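You operate a simulated robot arm through the tools that you are given. There is no shell and no other tool. Be economical: measure what you need, move in short steps, check, and stop when the job is done.

You run a simulated robot arm. Do the job below in one go: nothing can be reset, and whatever is moved stays where it is left.

TASK
Take the end cap and leave it on top of the striped block on the steel top. Then take the rubbing pad and leave it in the tube tray. Then put the 3 mm gap block from the front of the brush bench on the pipe bench shelf. Then open the pipe drawer, take the scouring pad from the inside of the pipe drawer and leave it on the green gasket disc on the steel top and shut the drawer again. Then stack the carton marked "TWO" from the steel top on top of the carton labelled "ONE". Then open the drawer one, take the cable gland on the steel top and put it away in the inside of the drawer one, then shut the one. Then press the zero button three times. Then take the lube brush and leave it in the inside of the green tray. Then pull the drawer two open. Do these in the order given. Set down upright: gap block, cable gland.

Only the result counts: the job must be done as asked and must still hold three seconds after the hand-in. Knocking over, shifting, dropping, spilling or breaking anything else fails it. Lids that push on must go on centred and level and be pressed home; caps that screw on are set level and turned clockwise until they are tight.

THE ROBOT
A 6-joint arm with a fingered hand on a trunk, on a base that drives. Base frame: it is fixed to the floor where the robot stands at the start and does not move with it; the origin is under the middle of the robot, x ahead of it, y to its left, z up. Lengths are in m, angles in degrees, forces in N, time in s.
Its first joint turns from -166.0 to 166.0 degrees. Places, roughly: cable gland (4x4x5 cm) [-1, -1.6, 0.9]; carton [-1.25, -1.5, 1]; drawer one [1, 4.4, 0.7]; drawer two [1, 4, 0.7]; end cap (4x4x3 cm) [0.5, 0.1, 0.8]; gap block [1.25, 1.25, 0.75]; gasket disc (20x20x2 cm) [-1.7, -1.4, 0.9]; inside of the drawer one [1.1, 4.4, 0.7]; inside of the green tray (13x14 cm) [1.4, -2.42, 0.76]; lube brush (3x3x13 cm) [0.4, -1.7, 0.8]; pipe bench shelf [-1.6, 0.4, 0.2]; pipe drawer [-1.4, 0.5, 0.7]; rubbing pad (8x5x5 cm) [0.3, 0.1, 0.8]; scouring pad (8x6x3 cm) [-1.2, 0.5, 0.7]; striped block [-1.25, -1.5, 1]; tube tray (31x15x9 cm) [0.4, -0.2, 0.8]; zero button [0.3, -1.8, 0.8]. Payload 2.3 kg.
The TCP is the grasp point between the finger pads, 0.022 m short of the fingertips. In the tool frame z runs along the fingers and y along their closing line. The gripper opens to 0.112 m. The gripper's body begins 0.06 m behind the TCP. The gripper is a hand of 3 fingers: y runs from the thumb to the fingers, the wrist lies at [0, 0, -0.218] in the tool frame, and closing takes about 1.5 s.
Orientation is that of the tool frame in the base frame, as [roll, pitch, yaw] about the fixed x, y, z axes, in that order (R = Rz(yaw) Ry(pitch) Rx(roll)). With the fingers straight down and closing along the base's y, the tool's x points along the base's -x, its y along +y and its z along -z.

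THE INTERFACE
- The arm moves only by the tool move_arm. Its argument "targets" is a list of rows, each a list of 6 numbers: the shift along the base's x, y, z in m, then the turn, a rotation vector about the base's x, y, z in degrees. In form: [[x, y, z, wx, wy, wz], ...]. A call has 1 to 10 rows; each row shifts and turns the commanded pose from where the row before left it. "gripper" is the closure in counts, from 0 (fully open) to 255 (shut), set as the call begins (left out, the last holds). Each row takes 0.2 s and may step no farther than 0.05 m and 8.6 degrees from the row before; otherwise, or with a gripper value out of range, the whole call is refused. A pose out of reach is approached as far as the arm can. The call stops where the force on the tool passes 40 N (or 10 N more than at its start, if that is more) or the arm is blocked; 0.2 s more then pass. The fingers move at their own pace (about 0.072 m/s each) and stop on an object; they squeeze with about 26 N. The grip force told is the motor's: it shows also when the fingers shut on nothing. Time passes only in rows, and 0.2 s behind the last, so rows that do not move let the fingers close. The reply holds the time, the measured pose of the TCP, the force on the tool along the base axes, the opening and the grip force, in the units named above and with some noise, with the torque about the TCP (base axes, N m) and any sound that the robot's microphone picked up.
- Cameras (640 x 400 px; columns grow to the right, rows downward): "scene" is now at [-0.0003, 0.1117, 1.5291]; the picture's right is [-0.43, -0.90, 0.00], its down [-0.79, 0.38, -0.48] and it looks along [0.44, -0.21, -0.87] (base axes); focal length 285 px, centre (320, 200). "wrist" rides on the gripper at [0.066, 0.003, -0.08] in the tool frame; the picture's right is [-0.05, 1.00, 0.00], its down [-0.77, -0.04, -0.64] and it looks along [-0.64, -0.03, 0.77] (tool axes); focal length 275 px, centre (320, 200). There is no depth. A picture from a camera that has moved, and an enlarged one, comes with that camera's place and axes in the base frame and with its lens.
- snapshot(camera): a new picture of that camera. No time passes.
- slide_trunk(by): slides the trunk up (or, below 0, down) by that many m; the arm and the scene camera ride with it, the base frame stays. It gives what a move gives, with no picture.
- roll_base(legs): drives the robot by 1 to 6 legs, each [ahead, left, turn to the left] in m, m and degrees, along the robot's own axes; the way and the turn of a leg run together, so that a leg with both is an arc; at most 1.5 m and 180 degrees a leg. The arm and the cameras ride along, it lands a little off, and it stops where it bumps. It gives what a move gives.
- move_fingers(finger1, finger2, thumb_bend): sets how far each is bent, from 0 (flat) to 100 (curled in); at 30 the hand is open as for a grip, at 70 the pads meet at the TCP. One left out holds its place. A second passes; each finger stops where it meets its share of the squeeze, and holds until it gets a number again. A gripper value or a shape takes the hand back. It gives what a move gives, with no picture; readings hold the bend of each and the force on the fingers (four entries, about 0 where the hand has none), thumb and palm.
- hand_shape(shape): the hand has 3 fingers and takes this shape, open, in about a second: jaw (thumb against the fingers, like two jaws); tri (thumb and two fingers); tip (a fingertip pinch); poke (one finger out to press); point (the index stretched); flat (the hand flat); cup (the hand cupped); fist (a fist). The gripper value then closes the fingers along that shape, each until it touches; the sizes above hold for jaw. It gives what a move gives, with no picture.
- turn_head(pan, tilt): turns the head with the scene camera to pan (to the left, within 155 degrees either way) and tilt (down, from -29 to 69), counted from straight ahead of the robot. It gives what a move gives.
- close_up(camera, box): a new picture of the part [left, top, right, bottom] of that camera's present view, enlarged. No time passes.
- job_done(): hands the job in; it is judged then, once.

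Work in short steps. Places have to be worked out from the pictures, the camera data and where the tool is seen: move nearer, look again, correct. Check each grasp and each placing, and mend what went wrong. You have 525 turns and 288 pictures in all, those below and enlarged ones among them. Open the gripper and draw the arm clear of the work before you hand the job in, unless the task says otherwise; then end with one line.

The tools are called after "Emit:" as name(argument=value, ...) on one line, values as JSON. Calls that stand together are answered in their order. move_arm: Moves the arm, as the interface text tells. Its arguments: {"type":"object","properties":{"targets":{"type":"array"},"gripper":{"type":"number"}},"required":["targets"]} The other tools are called the same way: slide_trunk (by) slides the trunk up or down; hand_shape (shape) gives the hand a shape; move_fingers (finger1, finger2, thumb_bend) moves the fingers one by one; roll_base (legs) drives the base; turn_head (pan, tilt) turns the head that bears the scene camera; snapshot (camera) takes a picture; close_up (camera, box) takes an enlarged picture of a part of a camera's view; job_done () hands the job in.

At the start:

```text
clock: 0.0
eef_pos: [0.3366, 0.0766, 1.055]
tcp_rot: [-180.0, 0.1, -180.0]
ft_force: [-0.4, -0.4, -0.4]
moment: [0.0, 0.03, -0.05]
grip_width: 0.1118
grip_force: 0.1
shape: jaw
bend: [30.0, 30.0, 30.0]
finger forces: [0.1, 0.1, 0.0, 0.0, 0.0, 0.0]
trunk travel left (down, up): [-0.475, 0.115]
robot x, y, heading: [0.0029, 0.0012, -0.0]
head pan, tilt: [-25.7, 61.0]
```

scene: 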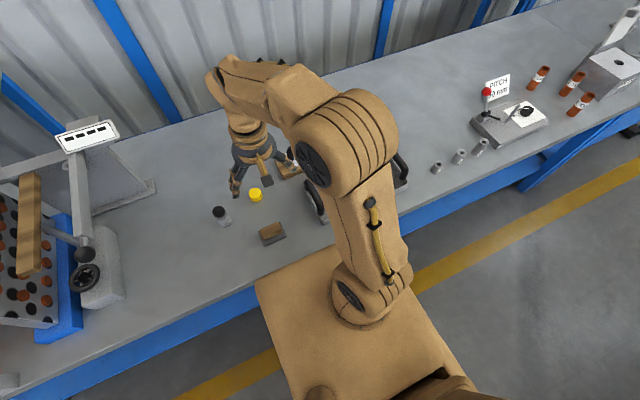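
wrist: 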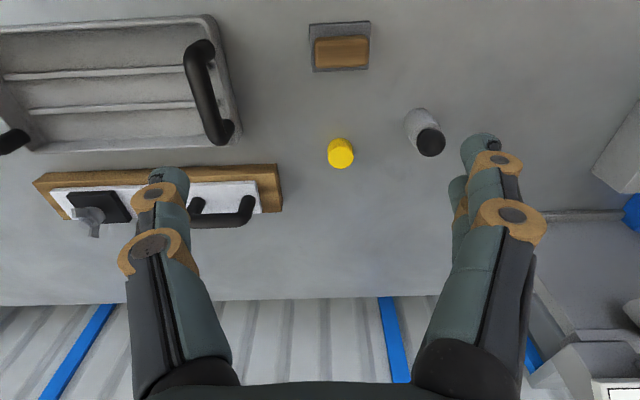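

The yellow cylinder looks like the end cap, at about (0.53, 0.10), and the wood-backed block like the rubbing pad, at about (0.35, 0.10). I'll turn the head to see where the bench edge is relative to the base.

Emit:
turn_head(pan=40, tilt=60)

Emit:
close_up(camera="wrist", box=[290, 0, 490, 200])

```text
clock: 1.4
eef_pos: [0.3355, 0.077, 1.0544]
tcp_rot: [180.0, 0.0, -179.9]
ft_force: [0.3, -0.2, -0.7]
moment: [-0.02, -0.01, 0.0]
grip_width: 0.112
grip_force: 0.1
shape: jaw
bend: [30.0, 30.0, 30.0]
finger forces: [0.0, 0.0, 0.0, 0.1, 0.1, 0.1]
trunk travel left (down, up): [-0.475, 0.115]
robot x, y, heading: [-0.0001, -0.0031, 0.1]
head pan, tilt: [40.0, 60.0]
```

```text
2.00 times, centred on (390, 100) of wrist
camera zoom: at [0.27, 0.0812, 1.1346], right [0.05, 1.0, 0.0], down [0.77, -0.04, 0.64], along [0.64, -0.03, -0.77], focal length 551 px, centre (180, 400)
```

zoom: 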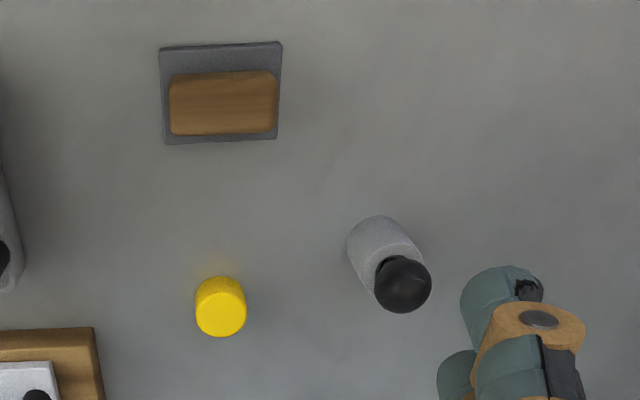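

The close-up shows the yellow cap and the pad clearly. Next, a scene picture from the new head angle.

Emit:
snapshot(camera="scene")

```text
284 pictures are left
camera scene: at [-0.0082, 0.1828, 1.5302], right [0.64, -0.77, 0.0], down [-0.66, -0.56, -0.5], along [0.38, 0.32, -0.87], focal length 285 px, centre (320, 200)
```

scene: 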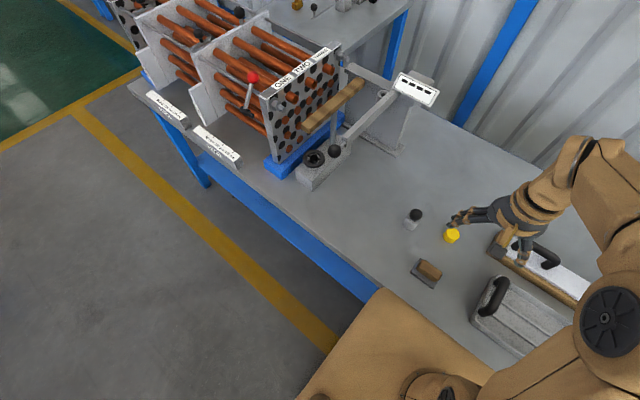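

The cap sits at about (0.525, 0.106) with its top near 0.71, which is just past vertical reach. I'll lower toward it with the tool tilted forward by about 32° and check that the arm gets there.

Emit:
move_arm(targets=[[0.02, 0.006, -0.04, 0, -8, 0], [0.02, 0.006, -0.04, 0, -8, 0], [0.02, 0.006, -0.04, 0, -8, 0], [0.03, 0.006, -0.04, 0, -8, 0], [0.03, 0.005, -0.04, 0, 0, 0], [0.02, 0, -0.04, 0, 0, 0]], gripper=0)

```text
refused: row 4 steps farther than a row can; nothing moved
```

Row 4 came to just over 0.05 m, so I'm shortening the rows.

Emit:
move_arm(targets=[[0.02, 0.006, -0.04, 0, -8, 0], [0.02, 0.006, -0.04, 0, -8, 0], [0.02, 0.006, -0.04, 0, -8, 0], [0.025, 0.006, -0.04, 0, -8, 0], [0.025, 0.005, -0.04, 0, 0, 0], [0.025, 0, -0.04, 0, 0, 0]], gripper=0)

Emit:
snapshot(camera="wrist")

```text
clock: 2.8
eef_pos: [0.461, 0.0944, 0.829]
tcp_rot: [-177.8, 28.9, -179.8]
ft_force: [0.3, -0.3, -0.1]
moment: [0.0, 0.01, 0.01]
grip_width: 0.1121
grip_force: 0.1
shape: jaw
bend: [30.0, 30.0, 30.0]
finger forces: [0.0, 0.1, 0.0, 0.0, 0.0, 0.0]
out of reach, approached as far as the arm can: row 4
trunk travel left (down, up): [-0.475, 0.115]
robot x, y, heading: [-0.0, -0.0017, 0.0]
head pan, tilt: [40.0, 60.0]
```

```text
283 pictures are left
camera wrist: at [0.3653, 0.1013, 0.8668], right [0.06, 1.0, -0.01], down [0.37, -0.01, 0.93], along [0.93, -0.06, -0.37], focal length 275 px, centre (320, 200)
```

wrist: 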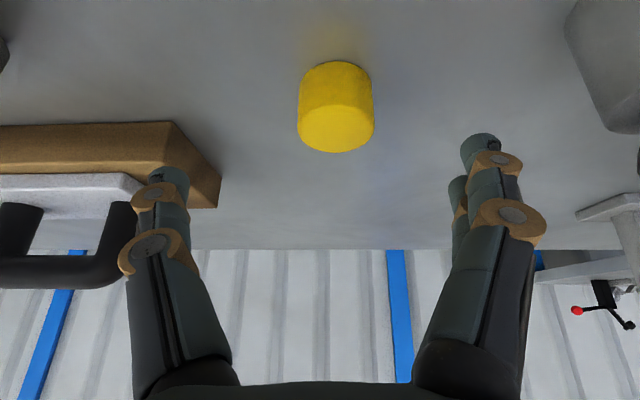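

Only row 4 was reported out of reach. I'll send a null row to see where the arm settles.

Emit:
move_arm(targets=[[0, 0, 0, 0, 0, 0]])

```text
clock: 3.2
eef_pos: [0.4623, 0.096, 0.8299]
tcp_rot: [-177.7, 28.8, -179.9]
ft_force: [-0.1, -0.8, 0.7]
moment: [0.03, -0.03, 0.02]
grip_width: 0.112
grip_force: 0.2
shape: jaw
bend: [30.0, 30.0, 30.0]
finger forces: [0.0, 0.0, 0.0, 0.1, 0.1, 0.0]
trunk travel left (down, up): [-0.475, 0.115]
robot x, y, heading: [-0.0029, 0.0017, -0.1]
head pan, tilt: [40.0, 60.0]
```

The arm stopped about 2 cm short, so I'll lower the trunk 0.08 m. That puts the shoulder nearer the wrist height and should give more reach.

Emit:
slide_trunk(by=-0.08)

Emit:
move_arm(targets=[[0.02, 0.005, 0, 0, 0, 0], [0.02, 0.005, 0, 0, 0, 0], [0, 0, 0, 0, 0, 0]])

```text
clock: 4.0
eef_pos: [0.4629, 0.093, 0.7758]
tcp_rot: [-178.1, 29.9, 179.5]
ft_force: [-5.4, -6.3, 22.9]
moment: [1.65, 0.17, 0.35]
grip_width: 0.1124
grip_force: 0.1
shape: jaw
bend: [15.0, 30.0, 29.0]
finger forces: [21.8, 0.0, 0.1, 0.0, 1.0, 0.0]
trunk travel left (down, up): [-0.415, 0.175]
robot x, y, heading: [-0.0001, 0.0028, -0.3]
head pan, tilt: [40.0, 60.0]
stopped: the force on the tool passed its limit (the readings are from after the stop); the commanded pose is now the measured one
```

```text
clock: 4.8
eef_pos: [0.5041, 0.1046, 0.7761]
tcp_rot: [-178.1, 29.6, 179.6]
ft_force: [-6.5, -1.4, 12.7]
moment: [0.91, 0.18, 0.48]
grip_width: 0.1118
grip_force: 0.1
shape: jaw
bend: [15.0, 30.0, 29.0]
finger forces: [11.7, 0.0, 0.0, 0.0, 0.6, 0.0]
trunk travel left (down, up): [-0.415, 0.175]
robot x, y, heading: [0.0019, -0.0001, -0.1]
head pan, tilt: [40.0, 60.0]
```

Finger 1 came down on something, probably the black-topped bottle. I'm lifting straight up to look.

Emit:
move_arm(targets=[[0, 0, 0.04, 0, 0, 0], [0, 0, 0.03, 0, 0, 0]])

Emit:
snapshot(camera="scene")

Emit:
snapshot(camera="wrist")

```text
clock: 5.4
eef_pos: [0.5053, 0.1047, 0.8443]
tcp_rot: [-178.0, 29.6, 179.6]
ft_force: [0.1, -1.2, 0.0]
moment: [0.02, -0.01, 0.0]
grip_width: 0.112
grip_force: 0.0
shape: jaw
bend: [30.0, 30.0, 30.0]
finger forces: [0.0, 0.1, 0.1, 0.1, 0.0, 0.0]
trunk travel left (down, up): [-0.415, 0.175]
robot x, y, heading: [0.0015, 0.0043, -0.5]
head pan, tilt: [40.0, 60.0]
```

```text
282 pictures are left
camera scene: at [-0.0078, 0.183, 1.4704], right [0.64, -0.77, 0.0], down [-0.66, -0.56, -0.5], along [0.38, 0.32, -0.87], focal length 285 px, centre (320, 200)
```

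scene: 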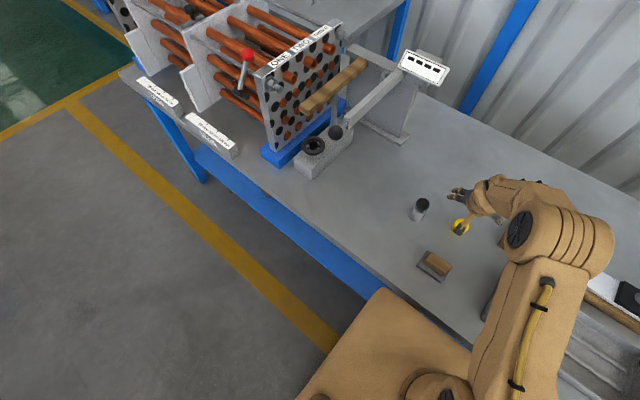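

```text
281 pictures are left
camera wrist: at [0.4086, 0.1116, 0.8807], right [0.07, 1.0, -0.01], down [0.36, -0.02, 0.93], along [0.93, -0.06, -0.36], focal length 275 px, centre (320, 200)
```

wrist: 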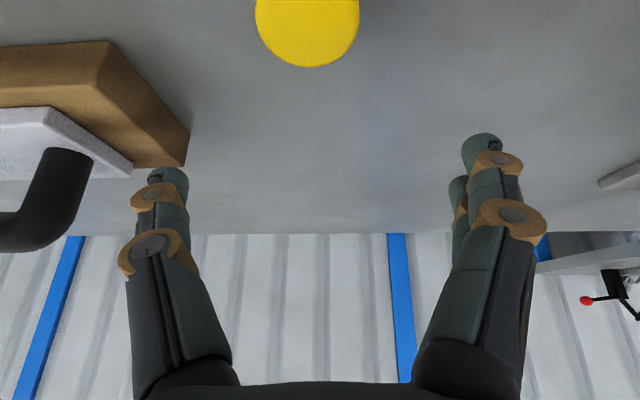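

The bottle still looks upright. I'll raise the arm, level the tool and look with the wrist camera to compare the bottle's position with before.

Emit:
move_arm(targets=[[-0.03, 0, 0.035, 0, 8, 0], [-0.03, 0, 0.035, 0, 8, 0], [-0.03, 0, 0.035, 0, 8, 0], [-0.03, 0, 0.035, 0, 5.7, 0], [-0.03, -0.02, 0.03, 1.9, 0, 0], [-0.02, -0.008, 0.03, 0, 0, 0], [0, 0, 0.011, 0, 0, 0]])

Emit:
close_up(camera="wrist", box=[290, 0, 490, 200])

```text
clock: 7.0
eef_pos: [0.3353, 0.0766, 1.0562]
tcp_rot: [-179.7, -0.2, 179.7]
ft_force: [1.0, 0.8, -0.6]
moment: [0.02, -0.02, -0.05]
grip_width: 0.1119
grip_force: 0.0
shape: jaw
bend: [30.0, 30.0, 30.0]
finger forces: [0.0, 0.0, 0.0, 0.0, 0.0, 0.1]
trunk travel left (down, up): [-0.415, 0.175]
robot x, y, heading: [0.0026, 0.0028, 0.3]
head pan, tilt: [40.0, 60.0]
```

```text
2.00 times, centred on (390, 100) of wrist
camera zoom: at [0.2692, 0.0808, 1.1349], right [0.05, 1.0, 0.0], down [0.77, -0.04, 0.63], along [0.63, -0.04, -0.77], focal length 551 px, centre (180, 400)
```

zoom: 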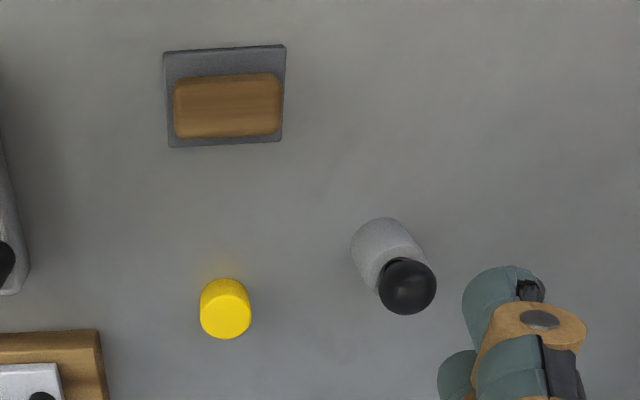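

Everything in this view has moved by the same few pixels, so nothing on the bench was displaced. The contact was computed near (0.46, 0.165), where I saw nothing, so I'm zooming in for a clear object there.

Emit:
close_up(camera="wrist", box=[340, 70, 450, 180])

Emit:
close_up(camera="scene", box=[390, 180, 490, 280])

```text
3.64 times, centred on (395, 125) of wrist
camera zoom: at [0.2692, 0.0808, 1.1349], right [0.05, 1.0, 0.0], down [0.77, -0.04, 0.63], along [0.63, -0.04, -0.77], focal length 1001 px, centre (47, 473)
```

zoom: 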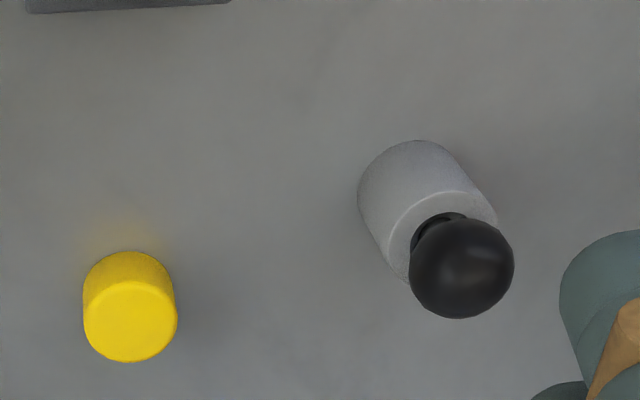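

```text
4.00 times, centred on (440, 230) of scene
camera zoom: at [-0.0079, 0.1828, 1.4705], right [0.64, -0.77, 0.0], down [-0.66, -0.56, -0.5], along [0.38, 0.32, -0.87], focal length 1141 px, centre (-160, 80)
```

zoom: 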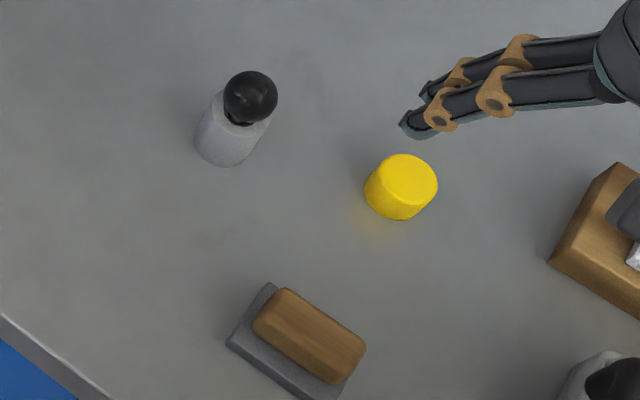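

Nothing hidden shows there. I'll partly close the fingers to keep clear of the bottle, and test whether the arm can reach over the cap with the tool vertical.

Emit:
move_arm(targets=[[0.04, 0.005, -0.025, 0, 0, 0], [0.04, 0.005, -0.025, 0, 0, 0], [0.04, 0.005, -0.025, 0, 0, 0], [0.04, 0.005, -0.025, 0, 0, 0], [0.03, 0.005, -0.03, 0, 0, 0], [0, 0, -0.03, 0, 0, 0], [0, 0, 0, 0, 0, 0]], gripper=95)

Emit:
snapshot(camera="wrist")

```text
clock: 8.6
eef_pos: [0.4827, 0.1147, 0.8844]
tcp_rot: [-179.6, -0.3, 179.5]
ft_force: [-0.2, -0.2, 0.4]
moment: [-0.01, -0.01, 0.01]
grip_width: 0.0707
grip_force: 0.1
shape: jaw
bend: [71.0, 71.0, 69.0]
finger forces: [0.1, 0.1, 0.0, 0.0, 0.0, 0.1]
out of reach, approached as far as the arm can: row 4, 5, 6
trunk travel left (down, up): [-0.415, 0.175]
robot x, y, heading: [0.0017, 0.0023, -0.1]
head pan, tilt: [40.0, 60.0]
```

```text
277 pictures are left
camera wrist: at [0.4169, 0.1191, 0.9646], right [0.05, 1.0, -0.01], down [0.77, -0.04, 0.63], along [0.63, -0.04, -0.78], focal length 275 px, centre (320, 200)
```

wrist: 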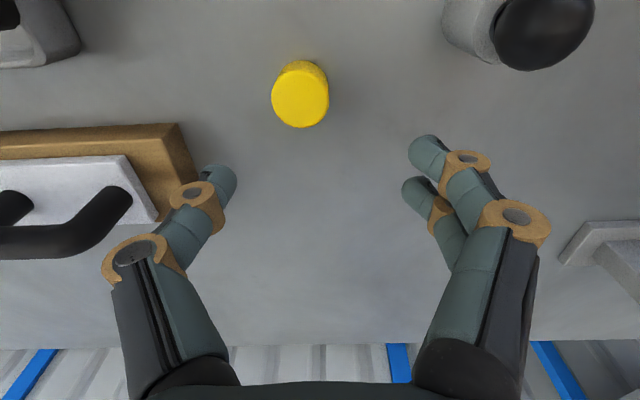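

The cap is at roughly (0.515, 0.097) and vertical reach ends at x = 0.483. I'll tilt about 22° while moving forward, then come down with the fingers at 0.07 m.

Emit:
move_arm(targets=[[0.004, -0.005, -0.02, 0, -8, 0], [0.004, -0.005, -0.02, 0, -8, 0], [0.004, -0.004, -0.02, 0, -8, 0], [0.0, -0.003, -0.03, 0, 0, 0], [0, 0, 0, 0, 0, 0]])

Emit:
snapshot(camera="wrist")

```text
clock: 9.8
eef_pos: [0.5704, 0.1173, 0.7944]
tcp_rot: [-179.9, 23.9, 179.6]
ft_force: [-0.2, 0.6, -0.6]
moment: [0.0, -0.05, 0.01]
grip_width: 0.0706
grip_force: 0.2
shape: jaw
bend: [71.0, 71.0, 69.0]
finger forces: [0.1, 0.0, 0.1, 0.0, 0.1, 0.0]
out of reach, approached as far as the arm can: row 1, 2, 3
trunk travel left (down, up): [-0.415, 0.175]
robot x, y, heading: [0.0032, 0.0005, -0.2]
head pan, tilt: [40.0, 60.0]
```

```text
276 pictures are left
camera wrist: at [0.4774, 0.1213, 0.8403], right [0.05, 1.0, 0.02], down [0.45, -0.04, 0.89], along [0.89, -0.04, -0.45], focal length 275 px, centre (320, 200)
```

wrist: 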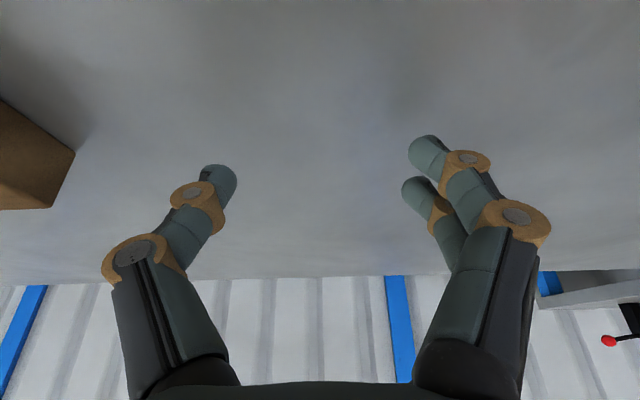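

The tool went past the cap to x = 0.570. I'll come back to about (0.52, 0.098) at the same height.

Emit:
move_arm(targets=[[-0.025, -0.01, 0, 0, 0, 0], [-0.025, -0.009, 0, 0, 0, 0], [0, 0, 0, 0, 0, 0]])

Emit:
snapshot(camera="wrist")

Emit:
close_up(camera="scene", box=[390, 170, 550, 270])

```text
clock: 10.6
eef_pos: [0.5435, 0.0996, 0.7943]
tcp_rot: [-179.0, 24.1, 179.7]
ft_force: [0.8, 0.0, -1.3]
moment: [0.02, 0.02, 0.05]
grip_width: 0.0702
grip_force: 0.1
shape: jaw
bend: [71.0, 71.0, 69.0]
finger forces: [0.0, 0.0, 0.1, 0.1, 0.0, 0.1]
out of reach, approached as far as the arm can: row 1, 2
trunk travel left (down, up): [-0.415, 0.175]
robot x, y, heading: [-0.0013, 0.0045, -0.1]
head pan, tilt: [40.0, 60.0]
```

```text
275 pictures are left
camera wrist: at [0.4488, 0.1061, 0.8385], right [0.06, 1.0, 0.0], down [0.44, -0.03, 0.9], along [0.89, -0.05, -0.44], focal length 275 px, centre (320, 200)
```

wrist: 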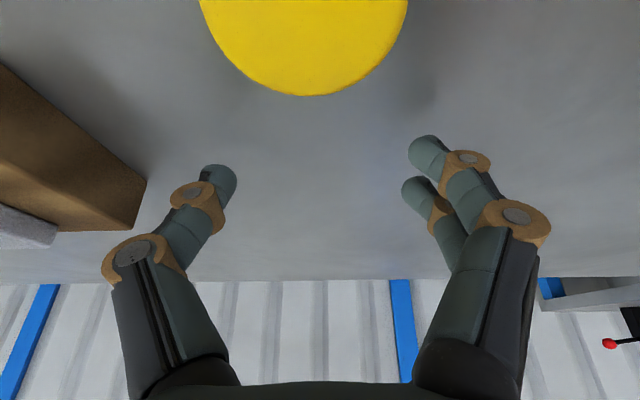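

```text
4.00 times, centred on (470, 220) of scene
camera zoom: at [-0.0074, 0.1831, 1.4705], right [0.64, -0.77, 0.0], down [-0.66, -0.56, -0.5], along [0.38, 0.32, -0.87], focal length 1141 px, centre (-280, 120)
```

zoom: 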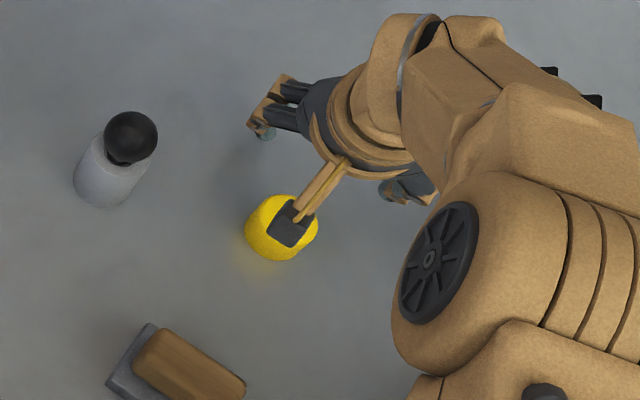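

The wrist view puts the cap at (0.514, 0.096). I'll back up another 0.03 m so the TCP is over it.

Emit:
move_arm(targets=[[-0.015, -0.002, 0, 0, 0, 0], [-0.015, -0.002, 0, 0, 0, 0], [0, 0, 0, 0, 0, 0]])

```text
clock: 11.4
eef_pos: [0.5113, 0.0977, 0.7943]
tcp_rot: [-179.9, 23.9, 179.6]
ft_force: [0.2, -0.2, -0.1]
moment: [-0.01, 0.03, 0.03]
grip_width: 0.0704
grip_force: 0.1
shape: jaw
bend: [71.0, 71.0, 69.0]
finger forces: [0.1, 0.0, 0.0, 0.0, 0.0, 0.0]
trunk travel left (down, up): [-0.415, 0.175]
robot x, y, heading: [-0.0008, 0.0005, 0.3]
head pan, tilt: [40.0, 60.0]
```

In reach and over the cap. I'll come down to z = 0.72 in small rows.

Emit:
move_arm(targets=[[0.002, 0, -0.03, 0, 0, 0], [0.001, 0, -0.025, 0, 0, 0], [0, 0, -0.02, 0, 0, 0], [0, 0, 0, 0, 0, 0]])

Emit:
snapshot(camera="wrist")

Emit:
close_up(camera="scene", box=[390, 170, 550, 270])

```text
clock: 11.8
eef_pos: [0.5164, 0.098, 0.7815]
tcp_rot: [179.8, 25.4, 179.5]
ft_force: [-6.6, -2.2, 33.8]
moment: [1.5, 0.25, 0.29]
grip_width: 0.0689
grip_force: 0.0
shape: jaw
bend: [76.0, 71.0, 69.0]
finger forces: [34.7, 0.0, 0.0, 0.1, 0.1, 0.0]
trunk travel left (down, up): [-0.415, 0.175]
robot x, y, heading: [0.0023, 0.0018, 0.1]
head pan, tilt: [40.0, 60.0]
stopped in row 1: the force on the tool passed its limit (the readings are from after the stop); the commanded pose is now the measured one
```

```text
273 pictures are left
camera wrist: at [0.4223, 0.1025, 0.8256], right [0.05, 1.0, 0.03], down [0.42, -0.04, 0.9], along [0.9, -0.03, -0.43], focal length 275 px, centre (320, 200)
```

wrist: 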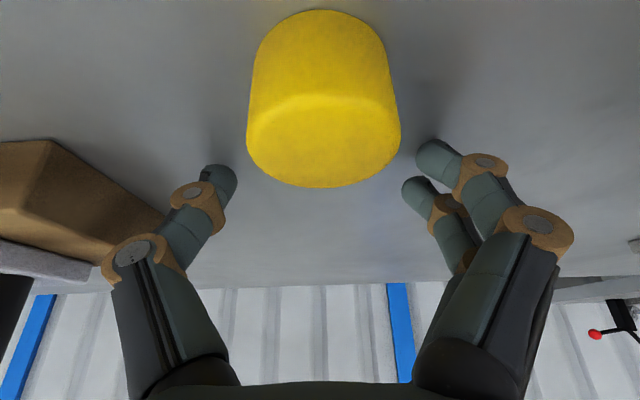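

```text
4.00 times, centred on (470, 220) of scene
camera zoom: at [-0.0143, 0.1811, 1.4713], right [0.64, -0.77, 0.0], down [-0.66, -0.56, -0.5], along [0.39, 0.32, -0.86], focal length 1141 px, centre (-280, 120)
```

zoom: 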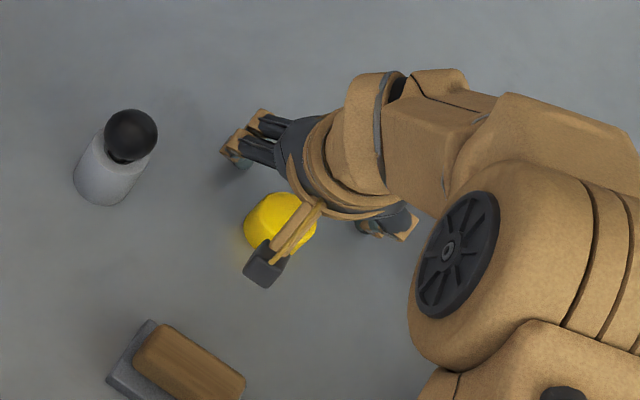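

The apparent cap size across views (top at z ≈ 0.78, diameter 0.038) shows this bench top is near 0.753, so the finger was only pressing on the bench. The cap is really at about (0.482, 0.102), within vertical reach. I'll lift and level the tool.

Emit:
move_arm(targets=[[0, 0, 0.04, 0, 0, 0], [0, 0, 0.04, 0, 0, 0], [-0.012, 0.002, 0.005, 0, 8, 0], [-0.011, 0.001, 0, 0, 8, 0], [-0.011, 0.001, 0, 0, 8, 0], [0, 0, 0, 0, 1.2, 0], [0, 0, 0, 0, 0, 0]])

Emit:
snapshot(camera="wrist")

```text
clock: 13.4
eef_pos: [0.4838, 0.1031, 0.8626]
tcp_rot: [179.9, -0.5, 179.8]
ft_force: [0.2, 0.5, -0.6]
moment: [0.0, 0.01, 0.0]
grip_width: 0.0704
grip_force: 0.0
shape: jaw
bend: [71.0, 71.0, 69.0]
finger forces: [0.0, 0.0, 0.1, 0.1, 0.0, 0.0]
trunk travel left (down, up): [-0.415, 0.175]
robot x, y, heading: [-0.0006, 0.0016, -0.2]
head pan, tilt: [40.0, 60.0]
```

```text
271 pictures are left
camera wrist: at [0.4187, 0.1072, 0.9427], right [0.05, 1.0, 0.0], down [0.78, -0.04, 0.63], along [0.63, -0.03, -0.78], focal length 275 px, centre (320, 200)
```

wrist: 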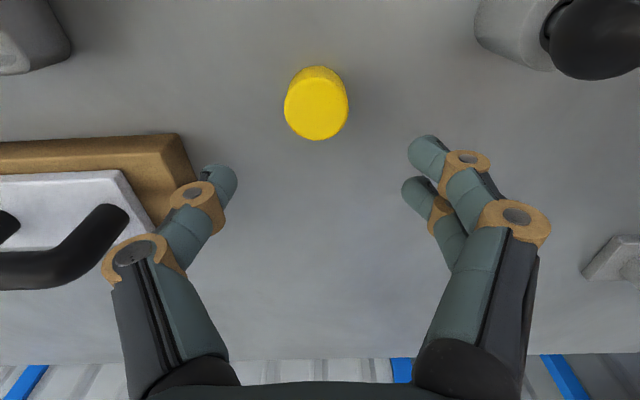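

The cap computes to (0.4805, 0.102), almost under the tool. I'll go straight down to z ≈ 0.777.

Emit:
move_arm(targets=[[-0.002, 0, -0.03, 0, 0, 0], [-0.001, 0, -0.03, 0, 0, 0], [0, 0, -0.02, 0, 0, 0], [0, 0, -0.004, 0, 0, 0], [0, 0, 0, 0, 0, 0]])

```text
clock: 14.6
eef_pos: [0.4826, 0.1018, 0.7798]
tcp_rot: [179.9, 0.0, 179.6]
ft_force: [9.6, 0.2, 35.8]
moment: [0.58, -0.2, -0.27]
grip_width: 0.0686
grip_force: 0.0
shape: jaw
bend: [72.0, 72.0, 71.0]
finger forces: [12.4, 12.2, 0.1, 0.0, 10.9, 0.0]
trunk travel left (down, up): [-0.415, 0.175]
robot x, y, heading: [0.0011, -0.0004, 0.0]
head pan, tilt: [40.0, 60.0]
```

All the fingers touch the bench, so the bench top is at about 0.757. I'll raise 5 mm and close.

Emit:
move_arm(targets=[[0, 0, 0.006, 0, 0, 0]])

Emit:
move_arm(targets=[[0, 0, 0, 0, 0, 0], [0, 0, 0, 0, 0, 0], [0, 0, 0, 0, 0, 0], [0, 0, 0, 0, 0, 0], [0, 0, 0, 0, 0, 0], [0, 0, 0, 0, 0, 0]], gripper=255)

Emit:
snapshot(camera="wrist")

```text
clock: 15.0
eef_pos: [0.4804, 0.1024, 0.7826]
tcp_rot: [-180.0, -0.7, 179.6]
ft_force: [0.2, 0.4, 3.6]
moment: [0.17, 0.0, 0.01]
grip_width: 0.0702
grip_force: 0.1
shape: jaw
bend: [71.0, 71.0, 69.0]
finger forces: [0.7, 2.4, 0.0, 0.1, 0.0, 0.0]
trunk travel left (down, up): [-0.415, 0.175]
robot x, y, heading: [0.002, -0.0029, -0.3]
head pan, tilt: [40.0, 60.0]
```

```text
clock: 16.4
eef_pos: [0.4815, 0.1015, 0.7832]
tcp_rot: [180.0, -0.6, 179.6]
ft_force: [0.1, 0.1, 0.3]
moment: [-0.03, 0.02, 0.0]
grip_width: 0.0308
grip_force: 25.9
shape: jaw
bend: [71.0, 71.0, 69.0]
finger forces: [12.5, 10.8, 0.0, 0.0, 22.9, 0.0]
trunk travel left (down, up): [-0.415, 0.175]
robot x, y, heading: [-0.0021, 0.0004, -0.2]
head pan, tilt: [40.0, 60.0]
```

```text
270 pictures are left
camera wrist: at [0.4163, 0.1065, 0.8639], right [0.05, 1.0, 0.0], down [0.78, -0.04, 0.63], along [0.63, -0.03, -0.78], focal length 275 px, centre (320, 200)
```

wrist: 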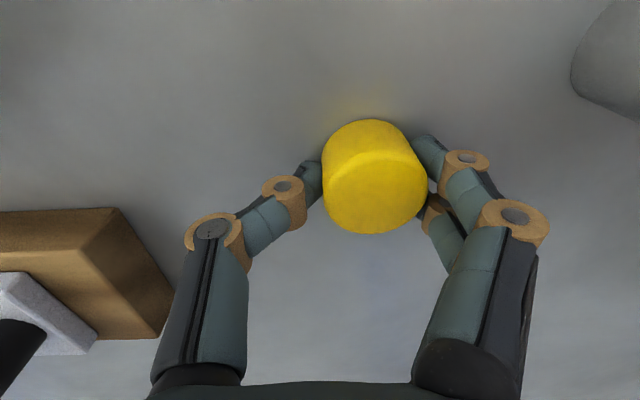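

The cap is gripped (23–26 N, 0.031 m wide). I'll lift it and pull the arm back for driving.

Emit:
move_arm(targets=[[0, 0, 0.04, 0, 0, 0], [0, 0, 0.045, 0, 0, 0], [-0.02, -0.01, 0.045, 0, 0, 0], [-0.03, -0.02, 0.035, 0, 0, 0], [-0.03, -0.02, 0.035, 0, 0, 0], [-0.03, -0.02, 0.03, 0, 0, 0], [-0.03, -0.02, 0.0, 0, 0, 0]])

Emit:
turn_head(pan=150, tilt=25)

Emit:
snapshot(camera="scene")

Emit:
turn_head(pan=-140, tilt=25)

Emit:
snapshot(camera="scene")

```text
refused: row 3 steps farther than a row can; nothing moved
```

```text
clock: 18.3
eef_pos: [0.4815, 0.1021, 0.7847]
tcp_rot: [-179.9, -0.5, 179.6]
ft_force: [-0.5, 0.6, 0.1]
moment: [-0.02, 0.0, -0.02]
grip_width: 0.0307
grip_force: 26.0
shape: jaw
bend: [71.0, 71.0, 69.0]
finger forces: [12.5, 10.8, 0.0, 0.0, 22.8, 0.0]
trunk travel left (down, up): [-0.415, 0.175]
robot x, y, heading: [-0.004, -0.0016, 0.1]
head pan, tilt: [150.0, 25.0]
```

```text
269 pictures are left
camera scene: at [-0.1388, 0.1863, 1.5206], right [0.5, 0.87, 0.0], down [0.37, -0.21, -0.91], along [-0.78, 0.45, -0.42], focal length 285 px, centre (320, 200)
```

scene: 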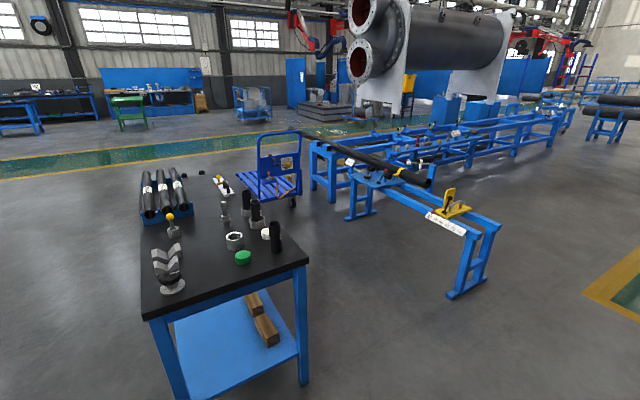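

```text
clock: 22.2
eef_pos: [0.4818, 0.1029, 0.7834]
tcp_rot: [180.0, -0.5, 179.6]
ft_force: [0.6, 0.5, 0.7]
moment: [0.0, 0.03, 0.01]
grip_width: 0.0303
grip_force: 26.2
shape: jaw
bend: [71.0, 71.0, 69.0]
finger forces: [12.5, 10.7, 0.0, 0.0, 23.1, 0.1]
trunk travel left (down, up): [-0.415, 0.175]
robot x, y, heading: [0.0002, -0.0012, 0.0]
head pan, tilt: [-140.0, 25.0]
```

```text
268 pictures are left
camera scene: at [-0.1297, 0.0809, 1.5206], right [-0.64, 0.77, 0.0], down [0.32, 0.27, -0.91], along [-0.69, -0.58, -0.42], focal length 285 px, centre (320, 200)
```

scene: 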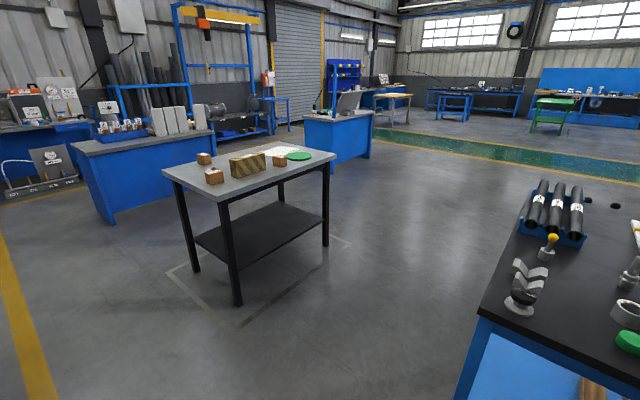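

The two head views place the steel table at about x −1.82 to −0.82, y −1.89 to −1.17, z ~0.9. The lift call was refused for step length, so I'm sending it again with smaller rows.

Emit:
move_arm(targets=[[0, 0, 0.04, 0, 0, 0], [0, 0, 0.045, 0, 0, 0], [-0.02, -0.01, 0.04, 0, 0, 0], [-0.03, -0.02, 0.03, 0, 0, 0], [-0.03, -0.02, 0.03, 0, 0, 0], [-0.03, -0.02, 0.03, 0, 0, 0], [-0.03, -0.02, 0.03, 0, 0, 0]])

Emit:
snapshot(camera="wrist")

```text
clock: 23.9
eef_pos: [0.3412, 0.0145, 1.0294]
tcp_rot: [179.9, -0.4, 179.6]
ft_force: [0.1, 0.8, -0.3]
moment: [0.0, -0.01, 0.03]
grip_width: 0.0301
grip_force: 25.8
shape: jaw
bend: [71.0, 72.0, 69.0]
finger forces: [13.0, 11.9, 0.0, 0.0, 22.8, 0.1]
trunk travel left (down, up): [-0.415, 0.175]
robot x, y, heading: [-0.0012, 0.0016, -0.2]
head pan, tilt: [-140.0, 25.0]
```

```text
267 pictures are left
camera wrist: at [0.276, 0.0174, 1.1095], right [0.05, 1.0, 0.0], down [0.78, -0.04, 0.63], along [0.63, -0.03, -0.78], focal length 275 px, centre (320, 200)
```

wrist: 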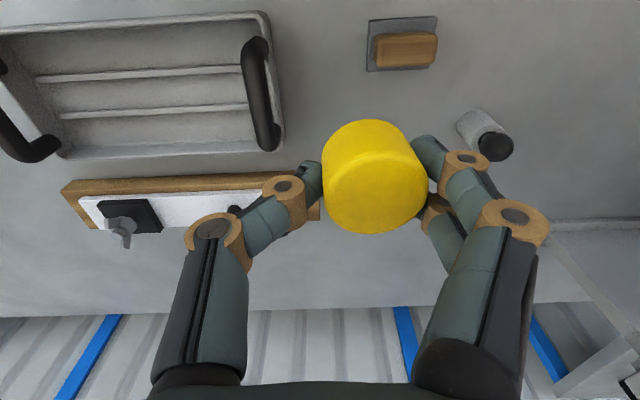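

The cap is held securely. I'll raise the trunk for the higher table, back away, turn right and drive toward the steel table.

Emit:
slide_trunk(by=0.12)

Emit:
roll_base(legs=[[-0.45, 0, 0], [0, 0, -90], [0.7, 0, 0], [0, -0.65, 0]])

Emit:
turn_head(pan=0, tilt=50)

Emit:
snapshot(camera="scene")

Emit:
snapshot(camera="wrist")

```text
clock: 25.4
eef_pos: [0.3425, 0.0129, 1.1489]
tcp_rot: [180.0, -0.4, 179.7]
ft_force: [0.1, 0.2, 0.4]
moment: [0.03, 0.02, 0.05]
grip_width: 0.0304
grip_force: 26.2
shape: jaw
bend: [71.0, 72.0, 69.0]
finger forces: [13.0, 12.0, 0.1, 0.0, 22.7, 0.1]
trunk travel left (down, up): [-0.535, 0.055]
robot x, y, heading: [0.0001, 0.0023, -0.2]
head pan, tilt: [-140.0, 25.0]
```

```text
clock: 38.7
eef_pos: [-1.1013, -1.0498, 1.1491]
tcp_rot: [179.9, -0.5, 89.3]
ft_force: [-0.5, -0.5, -0.3]
moment: [0.01, 0.02, 0.04]
grip_width: 0.0302
grip_force: 25.7
shape: jaw
bend: [71.0, 72.0, 69.0]
finger forces: [13.1, 11.9, 0.0, 0.1, 22.6, 0.1]
trunk travel left (down, up): [-0.535, 0.055]
robot x, y, heading: [-1.114, -0.712, -90.2]
head pan, tilt: [-140.0, 25.0]
```

```text
clock: 40.9
eef_pos: [-1.1007, -1.0507, 1.1496]
tcp_rot: [-180.0, -0.5, 89.4]
ft_force: [-0.4, -0.3, 0.2]
moment: [0.01, 0.02, 0.02]
grip_width: 0.0305
grip_force: 26.1
shape: jaw
bend: [71.0, 72.0, 69.0]
finger forces: [13.0, 11.9, 0.1, 0.0, 22.6, 0.0]
trunk travel left (down, up): [-0.535, 0.055]
robot x, y, heading: [-1.1119, -0.7063, -90.3]
head pan, tilt: [0.0, 50.0]
```

```text
266 pictures are left
camera scene: at [-0.9713, -0.7265, 1.6031], right [-1.0, 0.01, 0.0], down [0.01, 0.77, -0.64], along [0.0, -0.64, -0.77], focal length 285 px, centre (320, 200)
```

scene: 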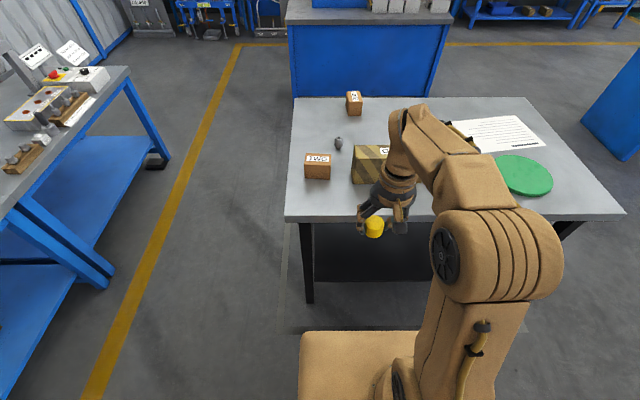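

```text
265 pictures are left
camera wrist: at [-1.0968, -0.9841, 1.2291], right [1.0, -0.06, 0.0], down [-0.05, -0.78, 0.63], along [-0.04, -0.63, -0.78], focal length 275 px, centre (320, 200)
```

wrist: 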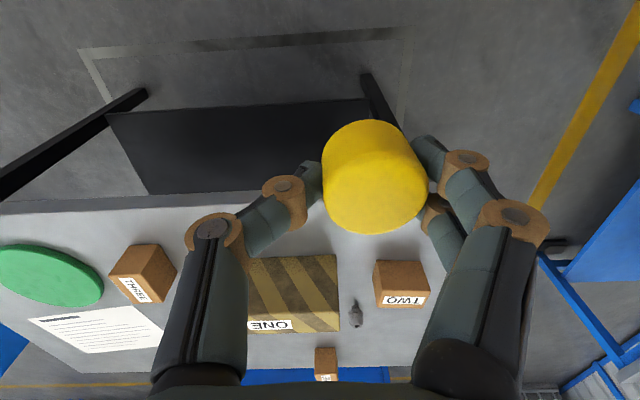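

The striped block carries the label "ONE", so the cap and carton TWO may both end up on it. I'll zoom in to read the labels and measure the sizes.

Emit:
close_up(camera="scene", box=[280, 80, 480, 220])

Emit:
close_up(camera="wrist", box=[240, 240, 440, 390])

```text
2.86 times, centred on (380, 150) of scene
camera zoom: at [-0.9713, -0.7265, 1.6031], right [-1.0, 0.01, 0.0], down [0.01, 0.77, -0.64], along [0.0, -0.64, -0.77], focal length 815 px, centre (149, 343)
```

zoom: 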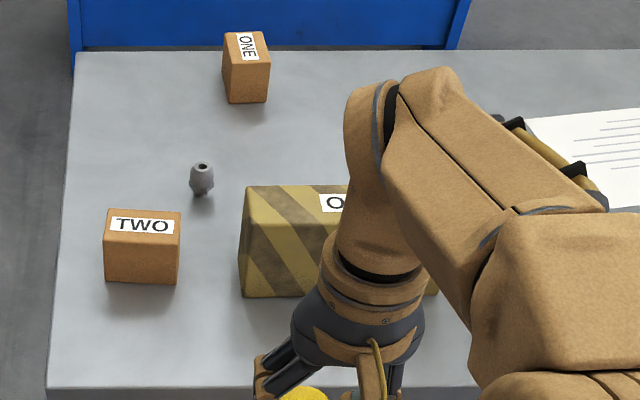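

```text
2.67 times, centred on (340, 315) of wrist
camera zoom: at [-1.0968, -0.9841, 1.2291], right [1.0, -0.06, 0.0], down [-0.05, -0.78, 0.63], along [-0.04, -0.63, -0.78], focal length 734 px, centre (267, -107)
```

zoom: 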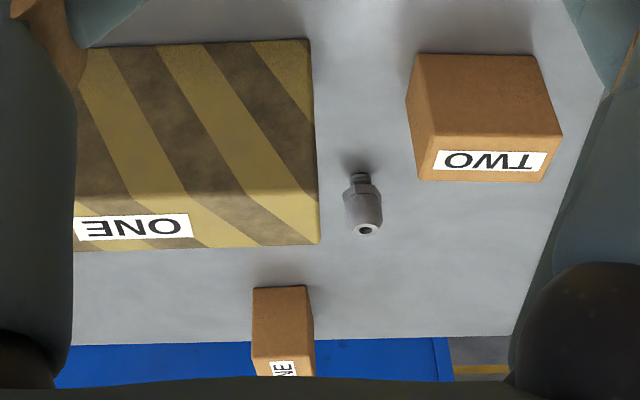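

Carton ONE is the small brown one at the back; the striped block only carries a similar label. The block's top centre is near y −1.41, x about −1.19, z about 1.01. I'll roll 0.1 m closer, line up in x, then check the clearance between the base and the table legs.

Emit:
roll_base(legs=[[0.1, -0.06, 0]])

Emit:
turn_head(pan=30, tilt=65)

Emit:
snapshot(camera="scene")

Emit:
snapshot(camera="wrist")

```text
clock: 42.1
eef_pos: [-1.1616, -1.1498, 1.1488]
tcp_rot: [-180.0, -0.5, 89.3]
ft_force: [0.2, 0.1, -1.4]
moment: [0.01, 0.03, -0.03]
grip_width: 0.0301
grip_force: 25.6
shape: jaw
bend: [71.0, 72.0, 69.0]
finger forces: [13.1, 11.9, 0.1, 0.0, 22.7, 0.1]
trunk travel left (down, up): [-0.535, 0.055]
robot x, y, heading: [-1.1726, -0.8077, -90.2]
head pan, tilt: [0.0, 50.0]
```

```text
clock: 43.1
eef_pos: [-1.1628, -1.1503, 1.1499]
tcp_rot: [179.9, -0.6, 89.3]
ft_force: [0.0, -0.5, -0.2]
moment: [-0.02, 0.01, -0.01]
grip_width: 0.03
grip_force: 25.7
shape: jaw
bend: [71.0, 72.0, 69.0]
finger forces: [13.0, 11.9, 0.1, 0.0, 22.8, 0.0]
trunk travel left (down, up): [-0.535, 0.055]
robot x, y, heading: [-1.1724, -0.804, -90.5]
head pan, tilt: [30.0, 65.0]
```

```text
262 pictures are left
camera scene: at [-1.0013, -0.8019, 1.585], right [-0.87, -0.49, 0.0], down [-0.45, 0.79, -0.42], along [0.21, -0.37, -0.91], focal length 285 px, centre (320, 200)
```

scene: 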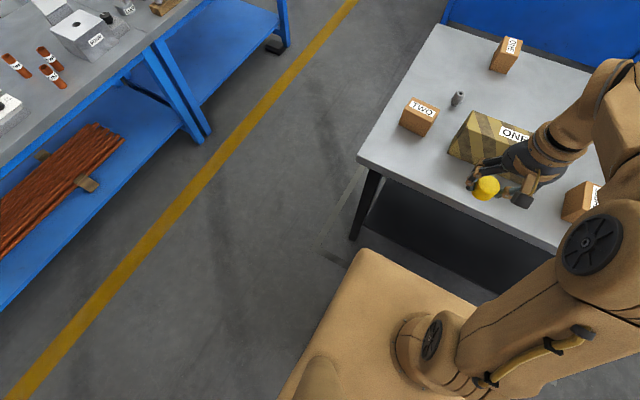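

```text
261 pictures are left
camera wrist: at [-1.1576, -1.0836, 1.2291], right [1.0, -0.06, 0.0], down [-0.05, -0.78, 0.63], along [-0.04, -0.63, -0.78], focal length 275 px, centre (320, 200)
```

wrist: 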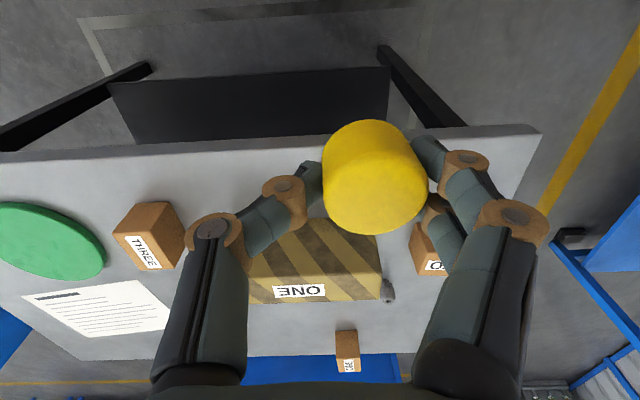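

The base's long front overhang limits how close I can get nose-first, and the cap needs about 0.46 m reach. I'll stand side-on instead: back up, turn right to face −x, then strafe left toward the table.

Emit:
roll_base(legs=[[-0.25, 0, 0], [0, 0, -90], [0, 0.3, 0]])

Emit:
turn_head(pan=90, tilt=60)

Emit:
snapshot(camera="scene")

```text
clock: 50.4
eef_pos: [-1.5128, -0.8796, 1.1484]
tcp_rot: [-179.9, -0.5, -0.2]
ft_force: [0.3, 0.7, -0.3]
moment: [-0.02, 0.01, 0.03]
grip_width: 0.0304
grip_force: 26.6
shape: jaw
bend: [71.0, 72.0, 69.0]
finger forces: [13.0, 11.8, 0.1, 0.0, 22.7, 0.0]
trunk travel left (down, up): [-0.535, 0.055]
robot x, y, heading: [-1.1677, -0.8655, -180.1]
head pan, tilt: [30.0, 65.0]
```

```text
clock: 51.6
eef_pos: [-1.5135, -0.8792, 1.1493]
tcp_rot: [-180.0, -0.6, -0.2]
ft_force: [1.2, 0.4, -0.2]
moment: [-0.01, 0.0, 0.04]
grip_width: 0.0301
grip_force: 26.3
shape: jaw
bend: [71.0, 72.0, 69.0]
finger forces: [13.0, 11.8, 0.0, 0.1, 22.7, 0.0]
trunk travel left (down, up): [-0.535, 0.055]
robot x, y, heading: [-1.1717, -0.8566, -179.8]
head pan, tilt: [90.0, 60.0]
```

```text
260 pictures are left
camera scene: at [-1.1094, -1.0718, 1.5905], right [-1.0, 0.0, 0.0], down [0.0, 0.87, -0.5], along [0.0, -0.5, -0.87], focal length 285 px, centre (320, 200)
```

scene: 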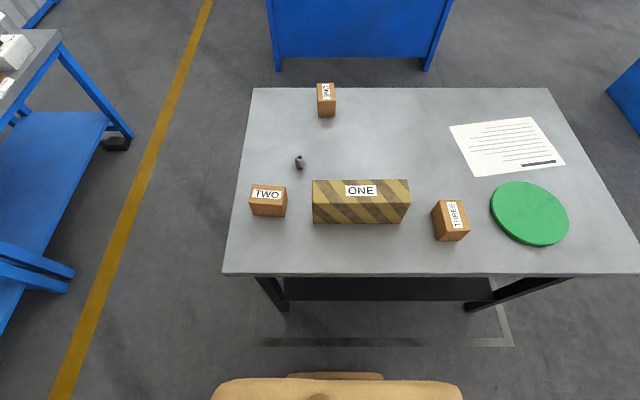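

This view is clear. The striped block spans x −1.32 to −1.09 with its top centre near y −1.43, and the base side is at y ≈ −1.03. I'll strafe 0.17 m left, then swing the arm 80° to the left.

Emit:
roll_base(legs=[[0, 0.17, 0]])

Emit:
move_arm(targets=[[0.0064, -0.0474, 0, 0, 0, 8], [0.0131, -0.046, 0, 0, 0, 8], [0.0193, -0.0437, 0, 0, 0, 8], [0.0251, -0.0407, 0, 0, 0, 8], [0.0306, -0.0367, 0, 0, 0, 8], [0.0355, -0.0321, 0, 0, 0, 8], [0.0395, -0.0269, 0, 0, 0, 8], [0.0429, -0.0211, 0, 0, 0, 8], [0.0454, -0.0149, 0, 0, 0, 8], [0.0471, -0.0085, 0, 0, 0, 8]])

Emit:
snapshot(camera="wrist")

Emit:
snapshot(camera="scene")

```text
clock: 53.1
eef_pos: [-1.5116, -1.0536, 1.1479]
tcp_rot: [-179.9, -0.5, -0.1]
ft_force: [0.9, 0.2, -0.1]
moment: [0.0, -0.04, 0.02]
grip_width: 0.0303
grip_force: 25.4
shape: jaw
bend: [71.0, 72.0, 69.0]
finger forces: [13.0, 11.7, 0.0, 0.1, 22.7, 0.0]
trunk travel left (down, up): [-0.535, 0.055]
robot x, y, heading: [-1.1692, -1.0375, -180.0]
head pan, tilt: [90.0, 60.0]
```

```text
clock: 55.3
eef_pos: [-1.2047, -1.3705, 1.1479]
tcp_rot: [-179.9, -0.6, 79.8]
ft_force: [0.0, 0.1, 0.2]
moment: [-0.03, 0.04, -0.02]
grip_width: 0.0302
grip_force: 25.7
shape: jaw
bend: [71.0, 72.0, 69.0]
finger forces: [13.1, 11.8, 0.0, 0.0, 22.8, 0.1]
trunk travel left (down, up): [-0.535, 0.055]
robot x, y, heading: [-1.1737, -1.0358, -180.0]
head pan, tilt: [90.0, 60.0]
```

```text
259 pictures are left
camera wrist: at [-1.1907, -1.3059, 1.2283], right [0.98, -0.22, 0.0], down [-0.17, -0.76, 0.63], along [-0.14, -0.61, -0.78], focal length 275 px, centre (320, 200)
```

wrist: 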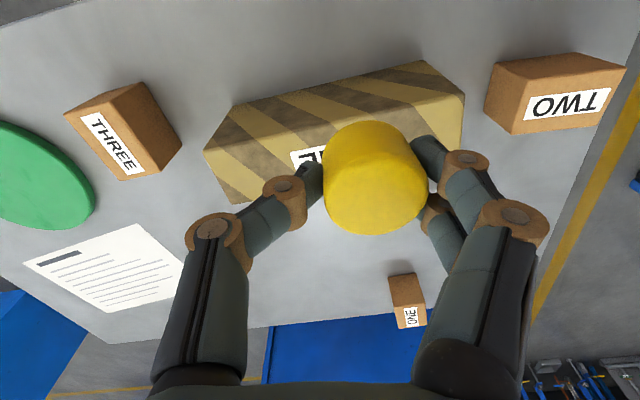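

```text
258 pictures are left
camera scene: at [-1.1075, -1.2446, 1.5904], right [-1.0, 0.0, 0.0], down [0.0, 0.87, -0.5], along [0.0, -0.5, -0.87], focal length 285 px, centre (320, 200)
```

scene: 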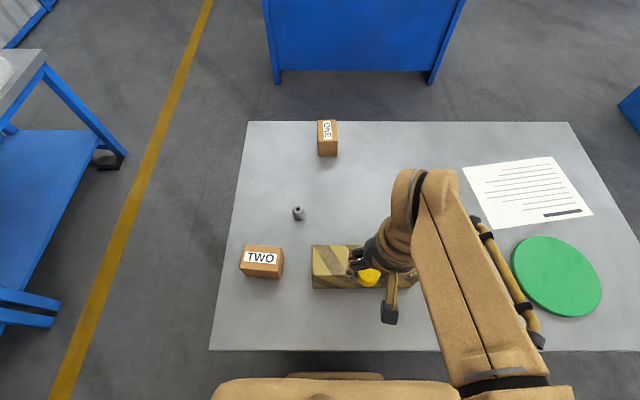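

The block's top spans y −1.4635 to −1.4005 and x −1.318 to −1.096 at z ≈ 1.01. The cap sits about 2 cm off the TCP, at roughly (−1.185, −1.37). I'll bring it over the block centre and part-way down.

Emit:
move_arm(targets=[[-0.007, -0.03, 0, 0, 0, 0], [-0.008, -0.031, 0, 0, 0, 0], [0, 0, -0.04, 0, 0, 0], [0, 0, -0.04, 0, 0, 0], [0, 0, 0, 0, 0, 0]])

Emit:
snapshot(camera="wrist")

Emit:
close_up(camera="scene", box=[290, 220, 450, 320])

```text
clock: 56.5
eef_pos: [-1.2215, -1.4303, 1.0682]
tcp_rot: [180.0, -0.6, 79.8]
ft_force: [-0.3, -1.0, 0.6]
moment: [-0.01, 0.0, -0.01]
grip_width: 0.0299
grip_force: 25.8
shape: jaw
bend: [71.0, 72.0, 69.0]
finger forces: [13.1, 12.0, 0.1, 0.0, 22.6, 0.1]
trunk travel left (down, up): [-0.535, 0.055]
robot x, y, heading: [-1.1683, -1.037, -179.7]
head pan, tilt: [90.0, 60.0]
```

```text
257 pictures are left
camera wrist: at [-1.2063, -1.367, 1.1486], right [0.97, -0.22, 0.0], down [-0.17, -0.76, 0.63], along [-0.14, -0.61, -0.78], focal length 275 px, centre (320, 200)
```

wrist: 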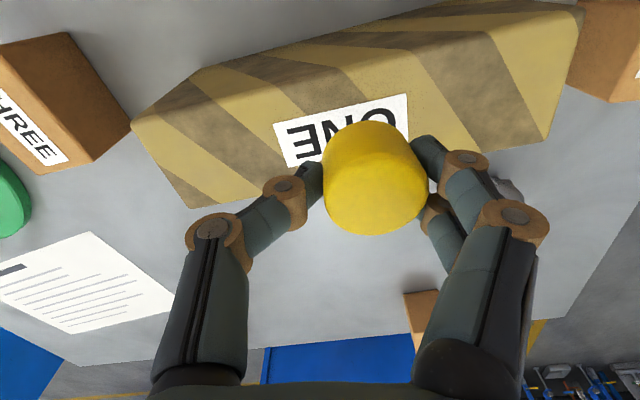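

```text
4.00 times, centred on (370, 270) of scene
camera zoom: at [-1.1087, -1.2439, 1.5906], right [-1.0, 0.0, 0.0], down [0.0, 0.87, -0.5], along [0.0, -0.5, -0.87], focal length 1141 px, centre (120, -80)
```

zoom: 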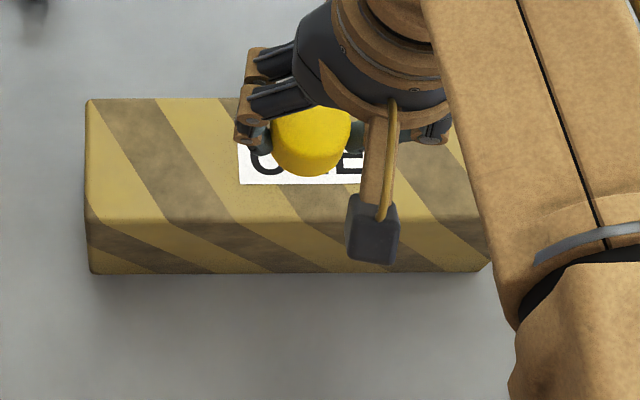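

The cap's footprint lies mid-way across the block top. I'll come down gently until it touches.

Emit:
move_arm(targets=[[0, 0, -0.012, 0, 0, 0], [0, 0, -0.008, 0, 0, 0], [0, 0, -0.004, 0, 0, 0], [0, 0, -0.003, 0, 0, 0]])

```text
clock: 57.5
eef_pos: [-1.221, -1.4292, 1.0426]
tcp_rot: [180.0, -0.4, 79.8]
ft_force: [0.1, -0.1, -0.9]
moment: [-0.03, 0.01, 0.03]
grip_width: 0.0298
grip_force: 26.2
shape: jaw
bend: [71.0, 72.0, 69.0]
finger forces: [13.1, 12.0, 0.0, 0.1, 22.6, 0.1]
trunk travel left (down, up): [-0.535, 0.055]
robot x, y, heading: [-1.1745, -1.0355, -179.8]
head pan, tilt: [90.0, 60.0]
```

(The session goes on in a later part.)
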